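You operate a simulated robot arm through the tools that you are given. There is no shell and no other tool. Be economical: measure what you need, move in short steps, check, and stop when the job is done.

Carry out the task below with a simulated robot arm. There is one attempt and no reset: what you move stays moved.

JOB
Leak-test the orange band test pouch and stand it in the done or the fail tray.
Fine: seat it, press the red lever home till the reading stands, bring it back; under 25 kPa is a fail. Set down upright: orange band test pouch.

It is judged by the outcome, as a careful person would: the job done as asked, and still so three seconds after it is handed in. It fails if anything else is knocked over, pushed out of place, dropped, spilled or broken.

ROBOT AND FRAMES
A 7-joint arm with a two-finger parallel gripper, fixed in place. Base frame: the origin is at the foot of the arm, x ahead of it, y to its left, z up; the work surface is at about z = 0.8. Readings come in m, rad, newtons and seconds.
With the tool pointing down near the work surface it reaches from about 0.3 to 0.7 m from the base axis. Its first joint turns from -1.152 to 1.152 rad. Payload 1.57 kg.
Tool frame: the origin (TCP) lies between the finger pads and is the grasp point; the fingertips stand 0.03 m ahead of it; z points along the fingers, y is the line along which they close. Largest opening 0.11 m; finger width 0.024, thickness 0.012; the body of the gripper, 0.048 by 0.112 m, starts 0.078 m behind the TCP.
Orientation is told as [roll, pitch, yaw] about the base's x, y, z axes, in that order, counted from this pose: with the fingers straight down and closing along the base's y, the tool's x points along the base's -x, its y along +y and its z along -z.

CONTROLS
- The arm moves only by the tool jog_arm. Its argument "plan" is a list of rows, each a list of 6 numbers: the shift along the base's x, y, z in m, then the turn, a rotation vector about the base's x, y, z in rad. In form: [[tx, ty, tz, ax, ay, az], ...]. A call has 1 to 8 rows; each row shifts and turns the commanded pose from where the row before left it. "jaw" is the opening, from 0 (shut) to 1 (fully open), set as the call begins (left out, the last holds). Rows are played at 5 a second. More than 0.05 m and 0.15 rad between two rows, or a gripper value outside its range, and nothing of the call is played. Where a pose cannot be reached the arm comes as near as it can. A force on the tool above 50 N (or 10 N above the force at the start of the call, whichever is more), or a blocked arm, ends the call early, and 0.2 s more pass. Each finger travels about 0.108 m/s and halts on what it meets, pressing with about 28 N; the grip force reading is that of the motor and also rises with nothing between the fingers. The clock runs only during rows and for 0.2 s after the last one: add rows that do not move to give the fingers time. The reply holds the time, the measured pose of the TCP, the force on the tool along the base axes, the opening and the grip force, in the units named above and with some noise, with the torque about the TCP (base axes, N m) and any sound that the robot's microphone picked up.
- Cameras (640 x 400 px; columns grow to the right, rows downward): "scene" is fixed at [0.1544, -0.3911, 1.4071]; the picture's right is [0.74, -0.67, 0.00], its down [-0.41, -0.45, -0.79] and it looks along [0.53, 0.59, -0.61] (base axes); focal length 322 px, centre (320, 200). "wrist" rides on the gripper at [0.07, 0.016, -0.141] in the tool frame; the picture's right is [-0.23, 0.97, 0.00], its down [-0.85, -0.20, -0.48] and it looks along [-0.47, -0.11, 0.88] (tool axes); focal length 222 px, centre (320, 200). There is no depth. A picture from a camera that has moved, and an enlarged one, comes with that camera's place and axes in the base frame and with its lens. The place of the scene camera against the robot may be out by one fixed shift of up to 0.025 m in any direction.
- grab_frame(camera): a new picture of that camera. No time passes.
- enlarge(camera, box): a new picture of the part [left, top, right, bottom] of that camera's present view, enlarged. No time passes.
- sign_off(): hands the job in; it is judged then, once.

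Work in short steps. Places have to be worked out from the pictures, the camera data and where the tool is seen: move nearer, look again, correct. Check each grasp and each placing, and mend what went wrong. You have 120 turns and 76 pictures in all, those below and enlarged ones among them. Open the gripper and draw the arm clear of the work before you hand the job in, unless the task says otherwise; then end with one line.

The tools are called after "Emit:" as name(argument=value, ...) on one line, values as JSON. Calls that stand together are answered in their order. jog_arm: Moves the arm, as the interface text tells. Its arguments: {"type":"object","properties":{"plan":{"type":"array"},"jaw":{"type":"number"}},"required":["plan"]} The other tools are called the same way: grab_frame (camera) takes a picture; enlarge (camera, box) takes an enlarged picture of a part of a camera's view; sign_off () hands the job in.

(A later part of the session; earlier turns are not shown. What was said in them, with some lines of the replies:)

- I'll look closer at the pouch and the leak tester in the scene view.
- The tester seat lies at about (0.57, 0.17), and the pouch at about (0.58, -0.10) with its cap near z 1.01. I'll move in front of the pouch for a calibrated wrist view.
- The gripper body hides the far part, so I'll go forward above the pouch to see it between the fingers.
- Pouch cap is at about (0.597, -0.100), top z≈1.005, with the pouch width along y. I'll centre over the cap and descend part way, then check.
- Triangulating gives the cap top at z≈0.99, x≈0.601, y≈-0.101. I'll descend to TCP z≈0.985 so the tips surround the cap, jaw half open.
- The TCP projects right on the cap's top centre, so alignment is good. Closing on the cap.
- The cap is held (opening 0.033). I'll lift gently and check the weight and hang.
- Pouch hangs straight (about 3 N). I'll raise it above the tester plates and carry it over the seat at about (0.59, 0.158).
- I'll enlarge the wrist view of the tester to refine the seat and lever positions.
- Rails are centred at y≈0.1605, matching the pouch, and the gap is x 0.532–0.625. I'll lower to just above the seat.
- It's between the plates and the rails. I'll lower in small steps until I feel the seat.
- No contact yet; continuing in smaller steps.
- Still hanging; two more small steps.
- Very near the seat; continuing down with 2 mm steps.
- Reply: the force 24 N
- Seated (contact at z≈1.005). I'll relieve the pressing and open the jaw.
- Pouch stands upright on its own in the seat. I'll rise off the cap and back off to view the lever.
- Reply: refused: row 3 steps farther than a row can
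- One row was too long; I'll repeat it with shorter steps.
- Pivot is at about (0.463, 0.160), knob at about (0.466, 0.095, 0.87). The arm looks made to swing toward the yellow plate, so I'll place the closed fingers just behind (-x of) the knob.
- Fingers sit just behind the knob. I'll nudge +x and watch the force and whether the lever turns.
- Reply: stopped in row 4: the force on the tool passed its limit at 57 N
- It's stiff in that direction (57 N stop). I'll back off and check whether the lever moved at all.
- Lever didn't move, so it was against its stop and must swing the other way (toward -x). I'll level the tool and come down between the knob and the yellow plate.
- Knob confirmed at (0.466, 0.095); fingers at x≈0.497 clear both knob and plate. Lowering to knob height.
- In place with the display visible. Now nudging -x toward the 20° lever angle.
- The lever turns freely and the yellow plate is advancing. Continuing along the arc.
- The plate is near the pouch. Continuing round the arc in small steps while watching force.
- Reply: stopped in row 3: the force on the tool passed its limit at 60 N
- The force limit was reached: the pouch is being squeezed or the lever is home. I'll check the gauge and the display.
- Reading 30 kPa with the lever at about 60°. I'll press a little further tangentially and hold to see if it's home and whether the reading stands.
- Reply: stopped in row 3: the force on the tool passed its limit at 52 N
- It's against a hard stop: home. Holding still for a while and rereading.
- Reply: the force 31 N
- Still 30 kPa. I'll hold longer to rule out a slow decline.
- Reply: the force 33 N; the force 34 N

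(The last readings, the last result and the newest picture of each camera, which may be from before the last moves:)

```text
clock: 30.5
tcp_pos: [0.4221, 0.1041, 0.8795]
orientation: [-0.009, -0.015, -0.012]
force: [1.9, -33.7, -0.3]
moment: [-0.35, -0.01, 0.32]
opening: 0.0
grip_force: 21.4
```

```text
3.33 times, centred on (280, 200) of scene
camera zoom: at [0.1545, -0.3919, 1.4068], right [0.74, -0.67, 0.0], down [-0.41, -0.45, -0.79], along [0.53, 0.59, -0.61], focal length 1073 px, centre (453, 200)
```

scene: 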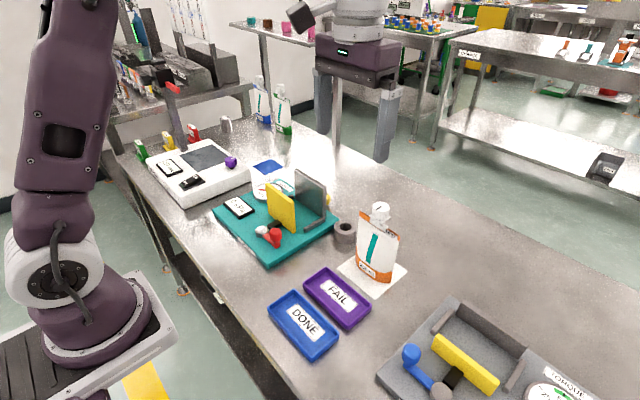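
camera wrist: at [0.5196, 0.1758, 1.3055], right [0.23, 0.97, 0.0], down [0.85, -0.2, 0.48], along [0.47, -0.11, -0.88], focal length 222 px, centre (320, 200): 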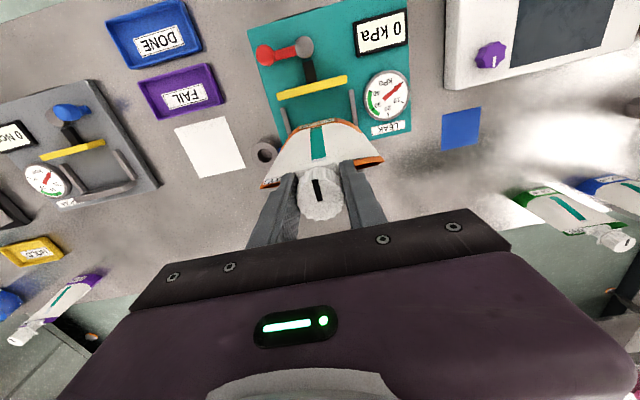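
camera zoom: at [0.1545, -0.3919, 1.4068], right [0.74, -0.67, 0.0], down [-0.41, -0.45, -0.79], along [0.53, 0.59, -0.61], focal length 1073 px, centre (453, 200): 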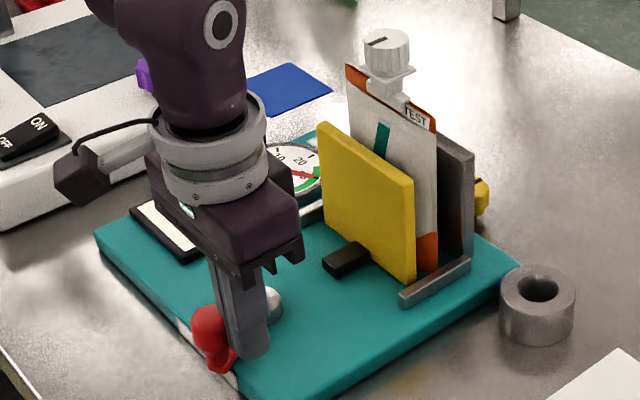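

It stands steady at 30 kPa (≥25, in the green), so it's a pass: DONE tray. Now I back off the knob, lift, and go round to its other side to bring the lever back.

Emit:
jog_arm(plan=[[0.007, -0.012, 0, 0, 0, 0], [0.003, -0.006, 0.0, 0.009, 0.015, 0.013], [0, 0, 0.04, 0, 0, 0], [0, 0, 0.04, 0, 0, 0], [-0.025, 0.035, 0, 0, 0, 0], [-0.02, 0.037, 0, 0, 0, 0], [0, 0, 0, 0, 0, 0]])

Emit:
enlarge(camera="scene", box=[210, 140, 350, 260])

Emit:
grab_frame(camera="wrist")

```text
clock: 32.1
tcp_pos: [0.3867, 0.1615, 0.9596]
orientation: [0.004, 0.001, -0.001]
force: [-0.9, 0.4, 0.2]
moment: [-0.02, 0.0, -0.03]
opening: 0.0001
grip_force: 21.2
```

```text
3.33 times, centred on (280, 200) of scene
camera zoom: at [0.1544, -0.391, 1.4071], right [0.74, -0.67, 0.0], down [-0.41, -0.45, -0.79], along [0.53, 0.59, -0.61], focal length 1073 px, centre (453, 200)
```

zoom: 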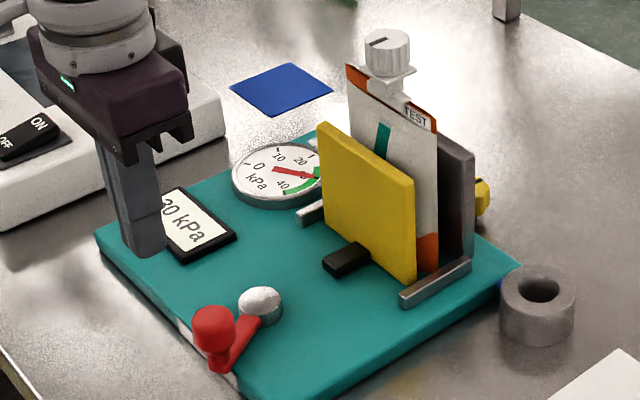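

```text
32 pictures are left
camera wrist: at [0.3174, 0.1766, 1.1011], right [0.23, 0.97, 0.0], down [0.85, -0.2, 0.48], along [0.47, -0.11, -0.88], focal length 222 px, centre (320, 200)
```

wrist: 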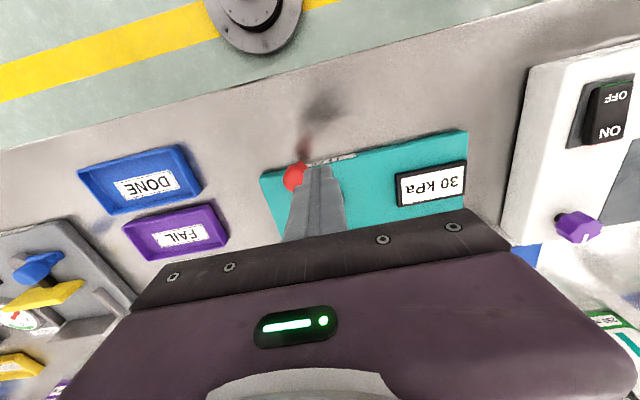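

Lever stays put at knob (0.405, 0.125). Lowering the fingers on its far side.

Emit:
jog_arm(plan=[[0.002, -0.002, -0.04, 0, 0, 0], [0, 0, -0.04, 0, 0, 0], [0, 0, 0, 0, 0, 0]])

Emit:
jog_arm(plan=[[0.004, -0.008, 0, 0, 0, 0], [0.004, -0.008, 0, 0, 0, 0], [0.004, -0.008, 0, 0, 0, 0], [0.004, -0.007, 0, 0, 0, 0], [0.004, -0.007, 0, 0, 0, 0]])

Emit:
enlarge(camera="scene", box=[210, 140, 350, 260])

```text
clock: 32.9
tcp_pos: [0.389, 0.1574, 0.8799]
orientation: [0.001, 0.002, -0.001]
force: [-0.2, 0.1, 0.2]
moment: [-0.03, -0.01, -0.03]
opening: 0.0001
grip_force: 21.1
```

```text
clock: 34.1
tcp_pos: [0.4093, 0.1189, 0.8806]
orientation: [0.001, 0.001, -0.001]
force: [-1.0, 1.3, -0.3]
moment: [0.05, 0.02, 0.01]
opening: 0.0
grip_force: 21.4
```

```text
3.33 times, centred on (280, 200) of scene
camera zoom: at [0.1544, -0.391, 1.4071], right [0.74, -0.67, 0.0], down [-0.41, -0.45, -0.79], along [0.53, 0.59, -0.61], focal length 1073 px, centre (453, 200)
```

zoom: 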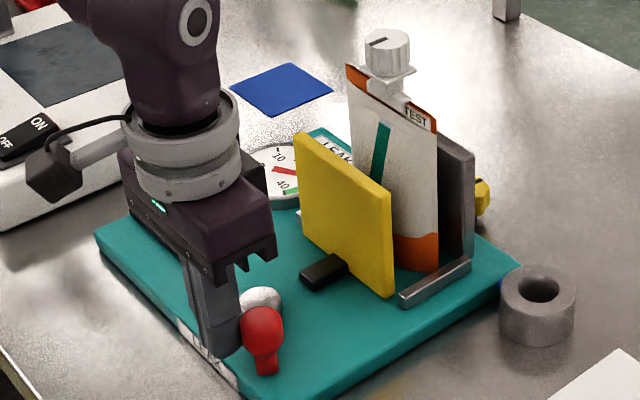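

The plate retreats and the pouch still stands. Continuing to bring the lever back to its start.

Emit:
jog_arm(plan=[[0.006, -0.007, 0, 0, 0, 0], [0.006, -0.006, 0, 0, 0, 0], [0.006, -0.005, 0, 0, 0, 0], [0.005, -0.004, 0, 0, 0, 0], [0.004, -0.002, 0, 0, 0, 0]])

Emit:
enlarge(camera="scene", box=[210, 140, 350, 260])

```text
clock: 35.3
tcp_pos: [0.4358, 0.0957, 0.8792]
orientation: [0.001, 0.0, -0.001]
force: [0.1, -0.8, 0.0]
moment: [-0.02, 0.0, -0.02]
opening: 0.0001
grip_force: 21.1
```

```text
3.33 times, centred on (280, 200) of scene
camera zoom: at [0.1544, -0.3911, 1.4071], right [0.74, -0.67, 0.0], down [-0.41, -0.45, -0.79], along [0.53, 0.59, -0.61], focal length 1073 px, centre (453, 200)
```

zoom: 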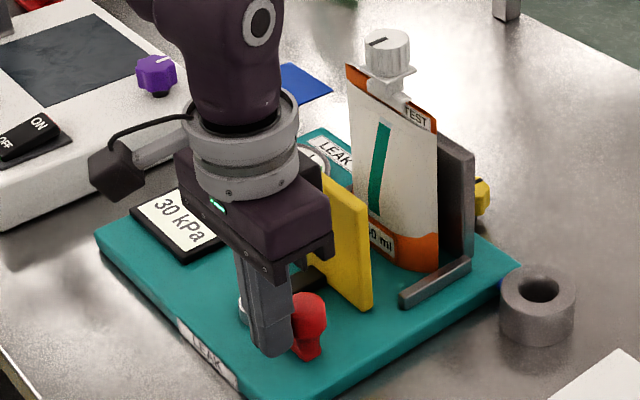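

Nearly back; a small further push to reach the start stop.

Emit:
jog_arm(plan=[[0.002, 0, 0, 0, 0, 0], [0.002, 0, 0, 0, 0, 0]])

```text
clock: 35.9
tcp_pos: [0.4385, 0.0955, 0.8792]
orientation: [-0.001, 0.003, 0.001]
force: [-12.9, 2.2, 5.2]
moment: [-0.03, 0.0, 0.0]
opening: 0.0
grip_force: 20.9
```

Lever at its start stop. Backing off and rising above the pouch height, opening the jaw for the pick-up.

Emit:
jog_arm(plan=[[-0.012, 0, 0, 0, 0, 0], [0, 0, 0.05, 0, 0, 0], [0, 0, 0.05, 0, 0, 0], [0, 0, 0.05, 0, 0, 0], [0, 0, 0.045, 0, 0, 0], [0, 0.03, 0, 0, 0, 0], [0.035, 0.03, 0, 0, 0, 0], [0, 0, 0, 0, 0, 0]])

Emit:
jog_arm(plan=[[0.045, 0, 0, 0, 0, 0], [0.045, 0, 0, 0, 0, 0], [0, 0, 0, 0, 0, 0]], jaw=0.7)

Emit:
enlarge(camera="wrist", box=[200, 40, 480, 240])

Emit:
enlarge(camera="scene", box=[210, 110, 370, 260])

```text
clock: 37.7
tcp_pos: [0.4622, 0.1553, 1.0739]
orientation: [0.002, -0.001, 0.001]
force: [-0.4, -0.2, -0.5]
moment: [0.02, -0.02, 0.0]
opening: 0.0001
grip_force: 21.2
```

```text
clock: 38.5
tcp_pos: [0.5543, 0.1563, 1.0746]
orientation: [0.002, -0.002, -0.002]
force: [0.0, 0.9, -0.3]
moment: [-0.01, 0.03, -0.06]
opening: 0.0771
grip_force: 0.2
```

```text
2.00 times, centred on (340, 140) of wrist
camera zoom: at [0.4846, 0.1722, 1.216], right [0.23, 0.97, 0.0], down [0.85, -0.2, 0.48], along [0.47, -0.11, -0.88], focal length 444 px, centre (280, 320)
```

zoom: 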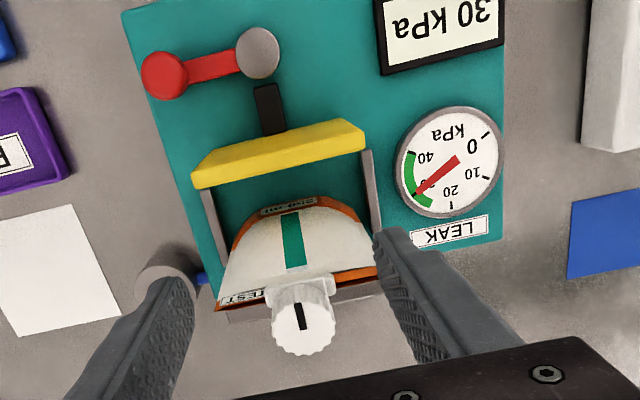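

```text
2.67 times, centred on (290, 185) of scene
camera zoom: at [0.1544, -0.3911, 1.4071], right [0.74, -0.67, 0.0], down [-0.41, -0.45, -0.79], along [0.53, 0.59, -0.61], focal length 858 px, centre (400, 240)
```

zoom: 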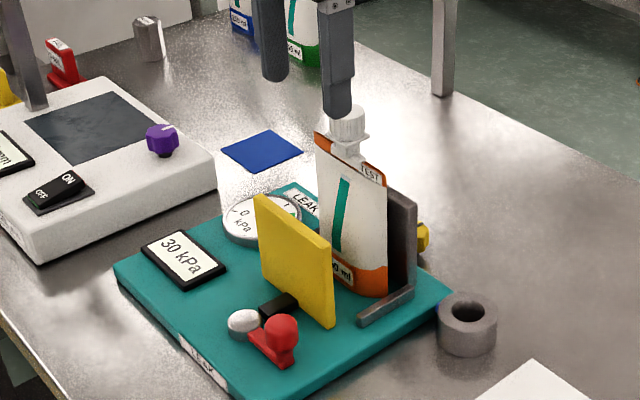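

Lever is back, the pouch stands upright, shifted about 13 mm; cap centre at about (0.601, 0.158). Centring over it, then descending.

Emit:
jog_arm(plan=[[0.024, 0.001, 0, 0, 0, 0], [0.023, 0.001, 0, 0, 0, 0], [0, 0, -0.025, 0, 0, 0], [0, 0, -0.025, 0, 0, 0], [0, 0, -0.021, 0, 0, 0], [0, 0, 0, 0, 0, 0]])

Emit:
enlarge(camera="wrist", box=[200, 60, 480, 240])

```text
clock: 39.9
tcp_pos: [0.6014, 0.1587, 1.0043]
orientation: [0.002, -0.003, 0.001]
force: [-0.9, 0.3, 0.1]
moment: [0.02, 0.01, -0.02]
opening: 0.0772
grip_force: 0.1
```

```text
2.22 times, centred on (340, 150) of wrist
camera zoom: at [0.5312, 0.1743, 1.1446], right [0.23, 0.97, 0.0], down [0.85, -0.2, 0.48], along [0.47, -0.11, -0.88], focal length 494 px, centre (276, 311)
```

zoom: 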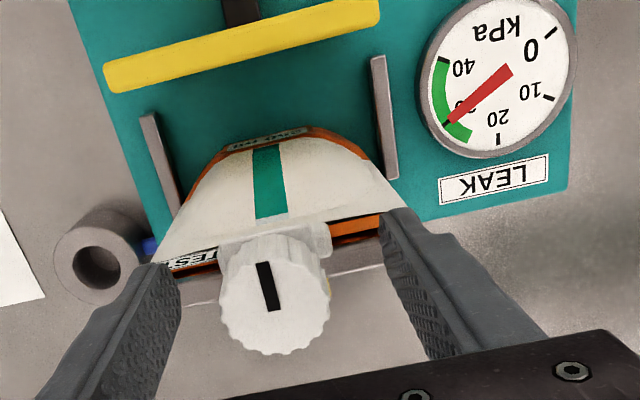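

Same alignment as the first grasp. Closing on the cap.

Emit:
jog_arm(plan=[[0, 0, 0, 0, 0, 0], [0, 0, 0, 0, 0, 0], [0, 0, 0, 0, 0, 0], [0, 0, 0, 0, 0, 0]], jaw=0)

Emit:
jog_arm(plan=[[0, 0, 0.01, 0, 0, 0], [0, 0, 0.02, 0, 0, 0], [0, 0, 0.03, 0, 0, 0], [0, 0, 0.04, 0, 0, 0], [0, 0, 0.04, 0, 0, 0], [0, 0, 0.02, 0, 0, 0], [0, 0, 0, 0, 0, 0]])

Emit:
enlarge(camera="scene", box=[200, 60, 380, 270])

```text
clock: 40.9
tcp_pos: [0.6006, 0.1591, 1.0042]
orientation: [0.002, 0.001, 0.001]
force: [-0.1, -1.4, -0.2]
moment: [-0.22, 0.01, -0.02]
opening: 0.0329
grip_force: 28.2
```

```text
clock: 42.5
tcp_pos: [0.5998, 0.1575, 1.1622]
orientation: [0.002, 0.001, -0.001]
force: [-0.7, 1.3, -3.0]
moment: [0.01, 0.0, 0.03]
opening: 0.0329
grip_force: 27.6
```

```text
1.90 times, centred on (290, 165) of scene
camera zoom: at [0.1545, -0.391, 1.4071], right [0.74, -0.67, 0.0], down [-0.41, -0.45, -0.79], along [0.53, 0.59, -0.61], focal length 613 px, centre (377, 267)
```

zoom: 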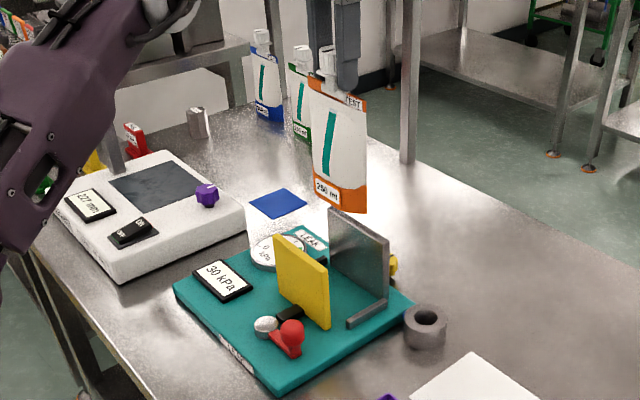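

Held and lifted. Carrying the pouch at height toward the DONE tray near (0.39, -0.10).

Emit:
jog_arm(plan=[[-0.025, -0.04, 0, 0, 0, 0], [-0.025, -0.04, 0, 0, 0, 0], [-0.025, -0.04, 0, 0, 0, 0], [-0.025, -0.04, 0, 0, 0, 0], [-0.025, -0.04, 0, 0, 0, 0], [-0.03, -0.035, 0, 0, 0, 0], [-0.03, -0.025, 0, 0, 0, 0], [-0.015, 0, 0, 0, 0, 0]])

Emit:
grab_frame(camera="wrist")

Emit:
grab_frame(camera="scene")

```text
clock: 44.3
tcp_pos: [0.5848, 0.1579, 1.1632]
orientation: [0.003, 0.001, -0.002]
force: [0.3, -0.9, -3.6]
moment: [0.01, -0.03, -0.02]
opening: 0.0332
grip_force: 27.7
out of reach, approached as far as the arm can: row 1, 2, 3, 4, 5, 6, 7
```

```text
25 pictures are left
camera wrist: at [0.5159, 0.1737, 1.3041], right [0.23, 0.97, 0.0], down [0.85, -0.2, 0.48], along [0.47, -0.11, -0.88], focal length 222 px, centre (320, 200)
```

wrist: 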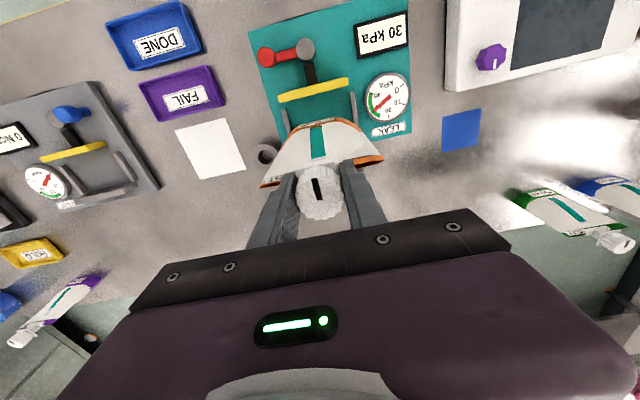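

```text
24 pictures are left
```

scene: 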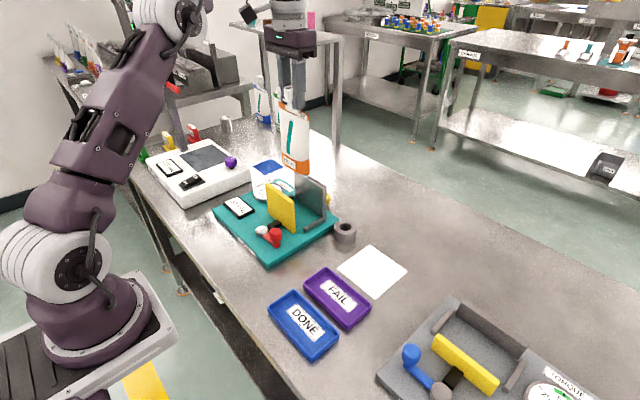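

Only the last, pure -x step was carried out. I'll proceed with single-axis smaller steps.

Emit:
jog_arm(plan=[[-0.03, 0, 0, 0, 0, 0], [-0.03, 0, 0, 0, 0, 0], [0, -0.03, 0, 0, 0, 0], [0, -0.03, 0, 0, 0, 0]])

```text
clock: 45.3
tcp_pos: [0.5247, 0.098, 1.1618]
orientation: [0.003, -0.002, 0.0]
force: [0.8, 0.5, -3.1]
moment: [0.01, 0.0, 0.03]
opening: 0.033
grip_force: 28.3
```

That works. Continuing toward (0.39, -0.10).

Emit:
jog_arm(plan=[[0, -0.04, 0, 0, 0, 0], [0, -0.04, 0, 0, 0, 0], [0, -0.04, 0, 0, 0, 0], [0, -0.04, 0, 0, 0, 0], [0, -0.04, 0, 0, 0, 0], [-0.04, 0, 0, 0, 0, 0], [-0.04, 0, 0, 0, 0, 0], [-0.04, 0, 0, 0, 0, 0]])

Emit:
enlarge(camera="wrist", box=[220, 40, 460, 240])

Emit:
enlarge(camera="scene", box=[220, 150, 420, 380])

```text
clock: 47.1
tcp_pos: [0.4049, -0.1013, 1.1635]
orientation: [0.002, 0.0, 0.001]
force: [0.0, 0.7, -2.2]
moment: [0.04, -0.01, 0.01]
opening: 0.0334
grip_force: 28.2
```

```text
2.00 times, centred on (340, 140) of wrist
camera zoom: at [0.3362, -0.0863, 1.3053], right [0.23, 0.97, 0.0], down [0.85, -0.2, 0.48], along [0.47, -0.11, -0.88], focal length 444 px, centre (280, 320)
```

zoom: 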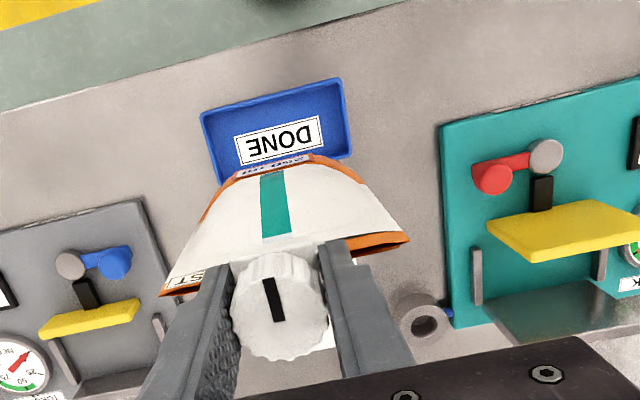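

```text
1.74 times, centred on (320, 265) of scene
camera zoom: at [0.1544, -0.3911, 1.4071], right [0.74, -0.67, 0.0], down [-0.41, -0.45, -0.79], along [0.53, 0.59, -0.61], focal length 560 px, centre (320, 87)
```

zoom: 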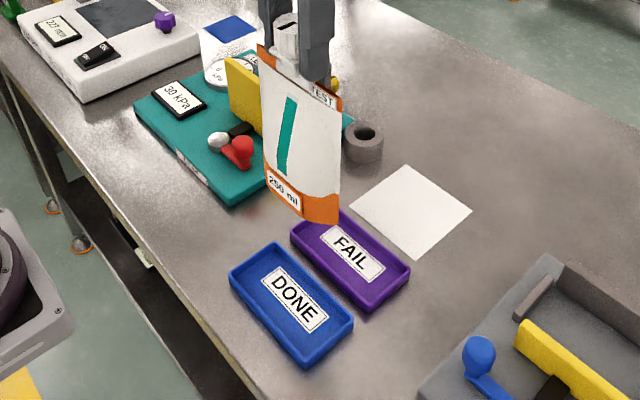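

DONE tray centre is at about (0.391, -0.1005). I'll centre over it and lower to about 2–3 cm above the tray.

Emit:
jog_arm(plan=[[-0.014, 0.001, 0, 0, 0, 0], [0, 0, -0.04, 0, 0, 0], [0, 0, -0.04, 0, 0, 0], [0, 0, -0.04, 0, 0, 0], [0, 0, -0.015, 0, 0, 0], [0, 0, 0, 0, 0, 0]])

Emit:
enlarge(camera="wrist", box=[220, 40, 460, 240])

Emit:
enlarge(camera="scene", box=[220, 180, 400, 380])

```text
clock: 48.5
tcp_pos: [0.3908, -0.101, 1.028]
orientation: [0.003, 0.001, -0.001]
force: [-0.6, 0.2, -3.0]
moment: [-0.01, 0.0, -0.01]
opening: 0.033
grip_force: 28.2
```

```text
2.00 times, centred on (340, 140) of wrist
camera zoom: at [0.322, -0.0855, 1.1697], right [0.23, 0.97, 0.0], down [0.85, -0.2, 0.48], along [0.47, -0.11, -0.88], focal length 444 px, centre (280, 320)
```

zoom: 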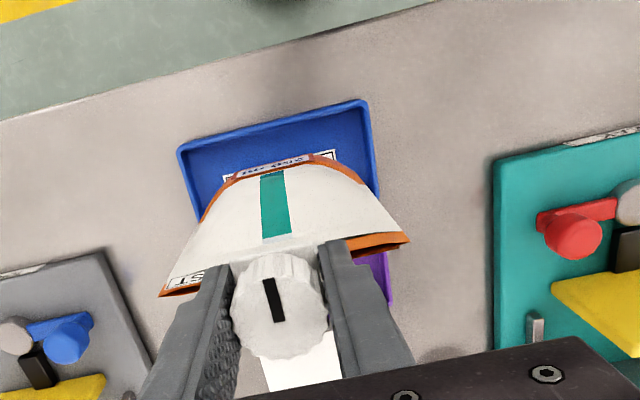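

```text
2.00 times, centred on (310, 280) of scene
camera zoom: at [0.1545, -0.3911, 1.407], right [0.74, -0.67, 0.0], down [-0.41, -0.45, -0.79], along [0.53, 0.59, -0.61], focal length 644 px, centre (340, 40)
```

zoom: 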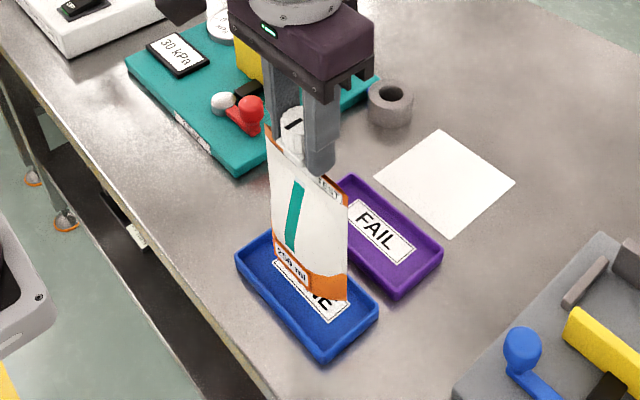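

Pouch bottom lies well inside the tray rim. Lowering gently toward the tray floor.

Emit:
jog_arm(plan=[[-0.002, 0, -0.01, 0, 0, 0], [0, 0, -0.01, 0, 0, 0], [0, 0, -0.006, 0, 0, 0], [0, 0, -0.004, 0, 0, 0]])

Emit:
jog_arm(plan=[[0, 0, -0.003, 0, 0, 0], [0, 0, -0.002, 0, 0, 0]])

```text
clock: 49.5
tcp_pos: [0.389, -0.1026, 0.9985]
orientation: [0.001, 0.0, 0.001]
force: [-0.1, 0.2, -2.2]
moment: [0.03, -0.01, 0.03]
opening: 0.033
grip_force: 28.3
```

```text
clock: 50.1
tcp_pos: [0.39, -0.102, 0.9926]
orientation: [0.001, -0.001, 0.0]
force: [0.0, 0.5, -2.1]
moment: [0.01, 0.01, 0.0]
opening: 0.033
grip_force: 27.8
```

No contact yet; smaller steps on.

Emit:
jog_arm(plan=[[0, 0, -0.002, 0, 0, 0], [0, 0, -0.0015, 0, 0, 0]])

Emit:
enlarge(camera="scene", box=[220, 200, 380, 370])

```text
clock: 50.7
tcp_pos: [0.3891, -0.1019, 0.9908]
orientation: [0.001, 0.0, 0.0]
force: [-0.6, 0.2, -3.3]
moment: [0.0, -0.02, -0.03]
opening: 0.0329
grip_force: 27.4
```

```text
2.35 times, centred on (300, 285) of scene
camera zoom: at [0.1545, -0.3911, 1.407], right [0.74, -0.67, 0.0], down [-0.41, -0.45, -0.79], along [0.53, 0.59, -0.61], focal length 757 px, centre (367, 0)
```

zoom: 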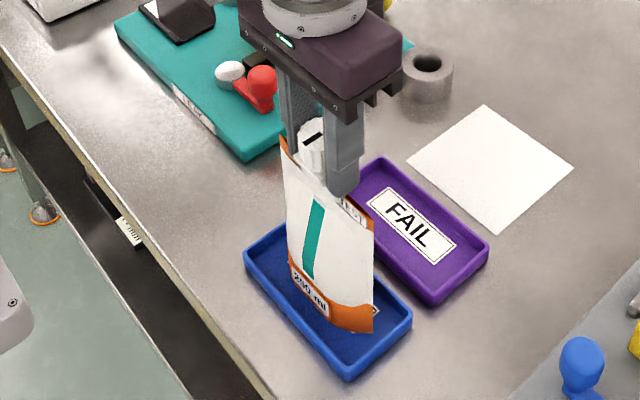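

Inside the tray and almost down; continuing until I feel the floor.

Emit:
jog_arm(plan=[[0, 0, -0.0015, 0, 0, 0], [0, 0, -0.0015, 0, 0, 0]])

```text
clock: 51.3
tcp_pos: [0.3901, -0.1017, 0.9878]
orientation: [0.001, -0.005, 0.001]
force: [0.1, 3.3, 27.1]
moment: [-0.18, 0.04, -0.02]
opening: 0.033
grip_force: 27.9
```

Floor contact at z≈0.988. Relieving the pressure, then opening.

Emit:
jog_arm(plan=[[0, 0, 0.0015, 0, 0, 0], [0, 0, 0, 0, 0, 0]])

Emit:
jog_arm(plan=[[0, 0, 0, 0, 0, 0], [0, 0, 0, 0, 0, 0], [0, 0, 0, 0, 0, 0]], jaw=0.7)

Emit:
enlarge(camera="scene", box=[220, 200, 380, 370])

```text
clock: 51.9
tcp_pos: [0.3891, -0.1014, 0.9867]
orientation: [0.002, 0.002, 0.001]
force: [1.3, 0.4, -3.2]
moment: [0.03, -0.01, 0.02]
opening: 0.0332
grip_force: 28.0
```

```text
clock: 52.7
tcp_pos: [0.3889, -0.1014, 0.9868]
orientation: [0.002, 0.001, 0.0]
force: [0.3, 0.2, 0.3]
moment: [0.0, -0.01, -0.02]
opening: 0.0771
grip_force: 0.1
```

```text
2.35 times, centred on (300, 285) of scene
camera zoom: at [0.1544, -0.3911, 1.4071], right [0.74, -0.67, 0.0], down [-0.41, -0.45, -0.79], along [0.53, 0.59, -0.61], focal length 757 px, centre (367, 0)
```

zoom: 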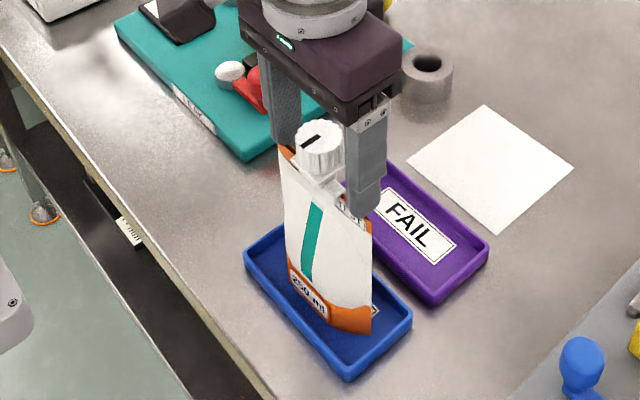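

Standing free and upright. Raising straight up and clear, then checking.

Emit:
jog_arm(plan=[[0, 0, 0.03, 0, 0, 0], [0, 0, 0.04, 0, 0, 0], [0, 0, 0.045, 0, 0, 0], [0, 0, 0.045, 0, 0, 0], [0, 0.04, 0, 0, 0, 0], [0, 0.04, 0, 0, 0, 0], [0, 0.04, 0, 0, 0, 0], [0, 0, 0, 0, 0, 0]])

Emit:
grab_frame(camera="scene")

Emit:
enlarge(camera="scene", box=[220, 200, 380, 370])

```text
clock: 54.5
tcp_pos: [0.3888, 0.0192, 1.1485]
orientation: [0.001, 0.001, -0.001]
force: [0.7, -0.2, -0.3]
moment: [-0.02, -0.03, 0.01]
opening: 0.0767
grip_force: 0.0
```

```text
17 pictures are left
```

scene: 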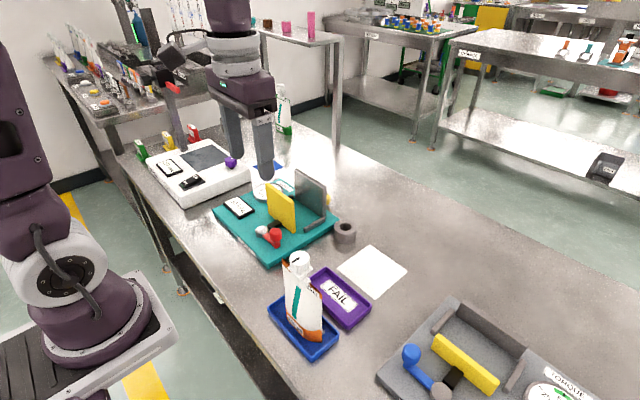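

```text
2.35 times, centred on (300, 285) of scene
camera zoom: at [0.1544, -0.391, 1.4071], right [0.74, -0.67, 0.0], down [-0.41, -0.45, -0.79], along [0.53, 0.59, -0.61], focal length 757 px, centre (367, 0)
```

zoom: 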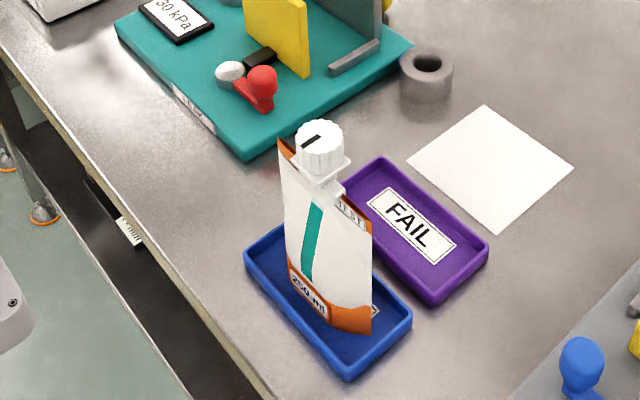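

The pouch stands upright in the DONE tray, the lever is back at its start, the arm is clear and the gripper open. Handing in.

Emit:
sign_off()

```text
The job is handed in.
```

The orange band test pouch passed the leak test: the reading stood at 30 kPa with the lever home (a fail is under 25 kPa). It is standing upright in the DONE tray, and the lever is back at its start.
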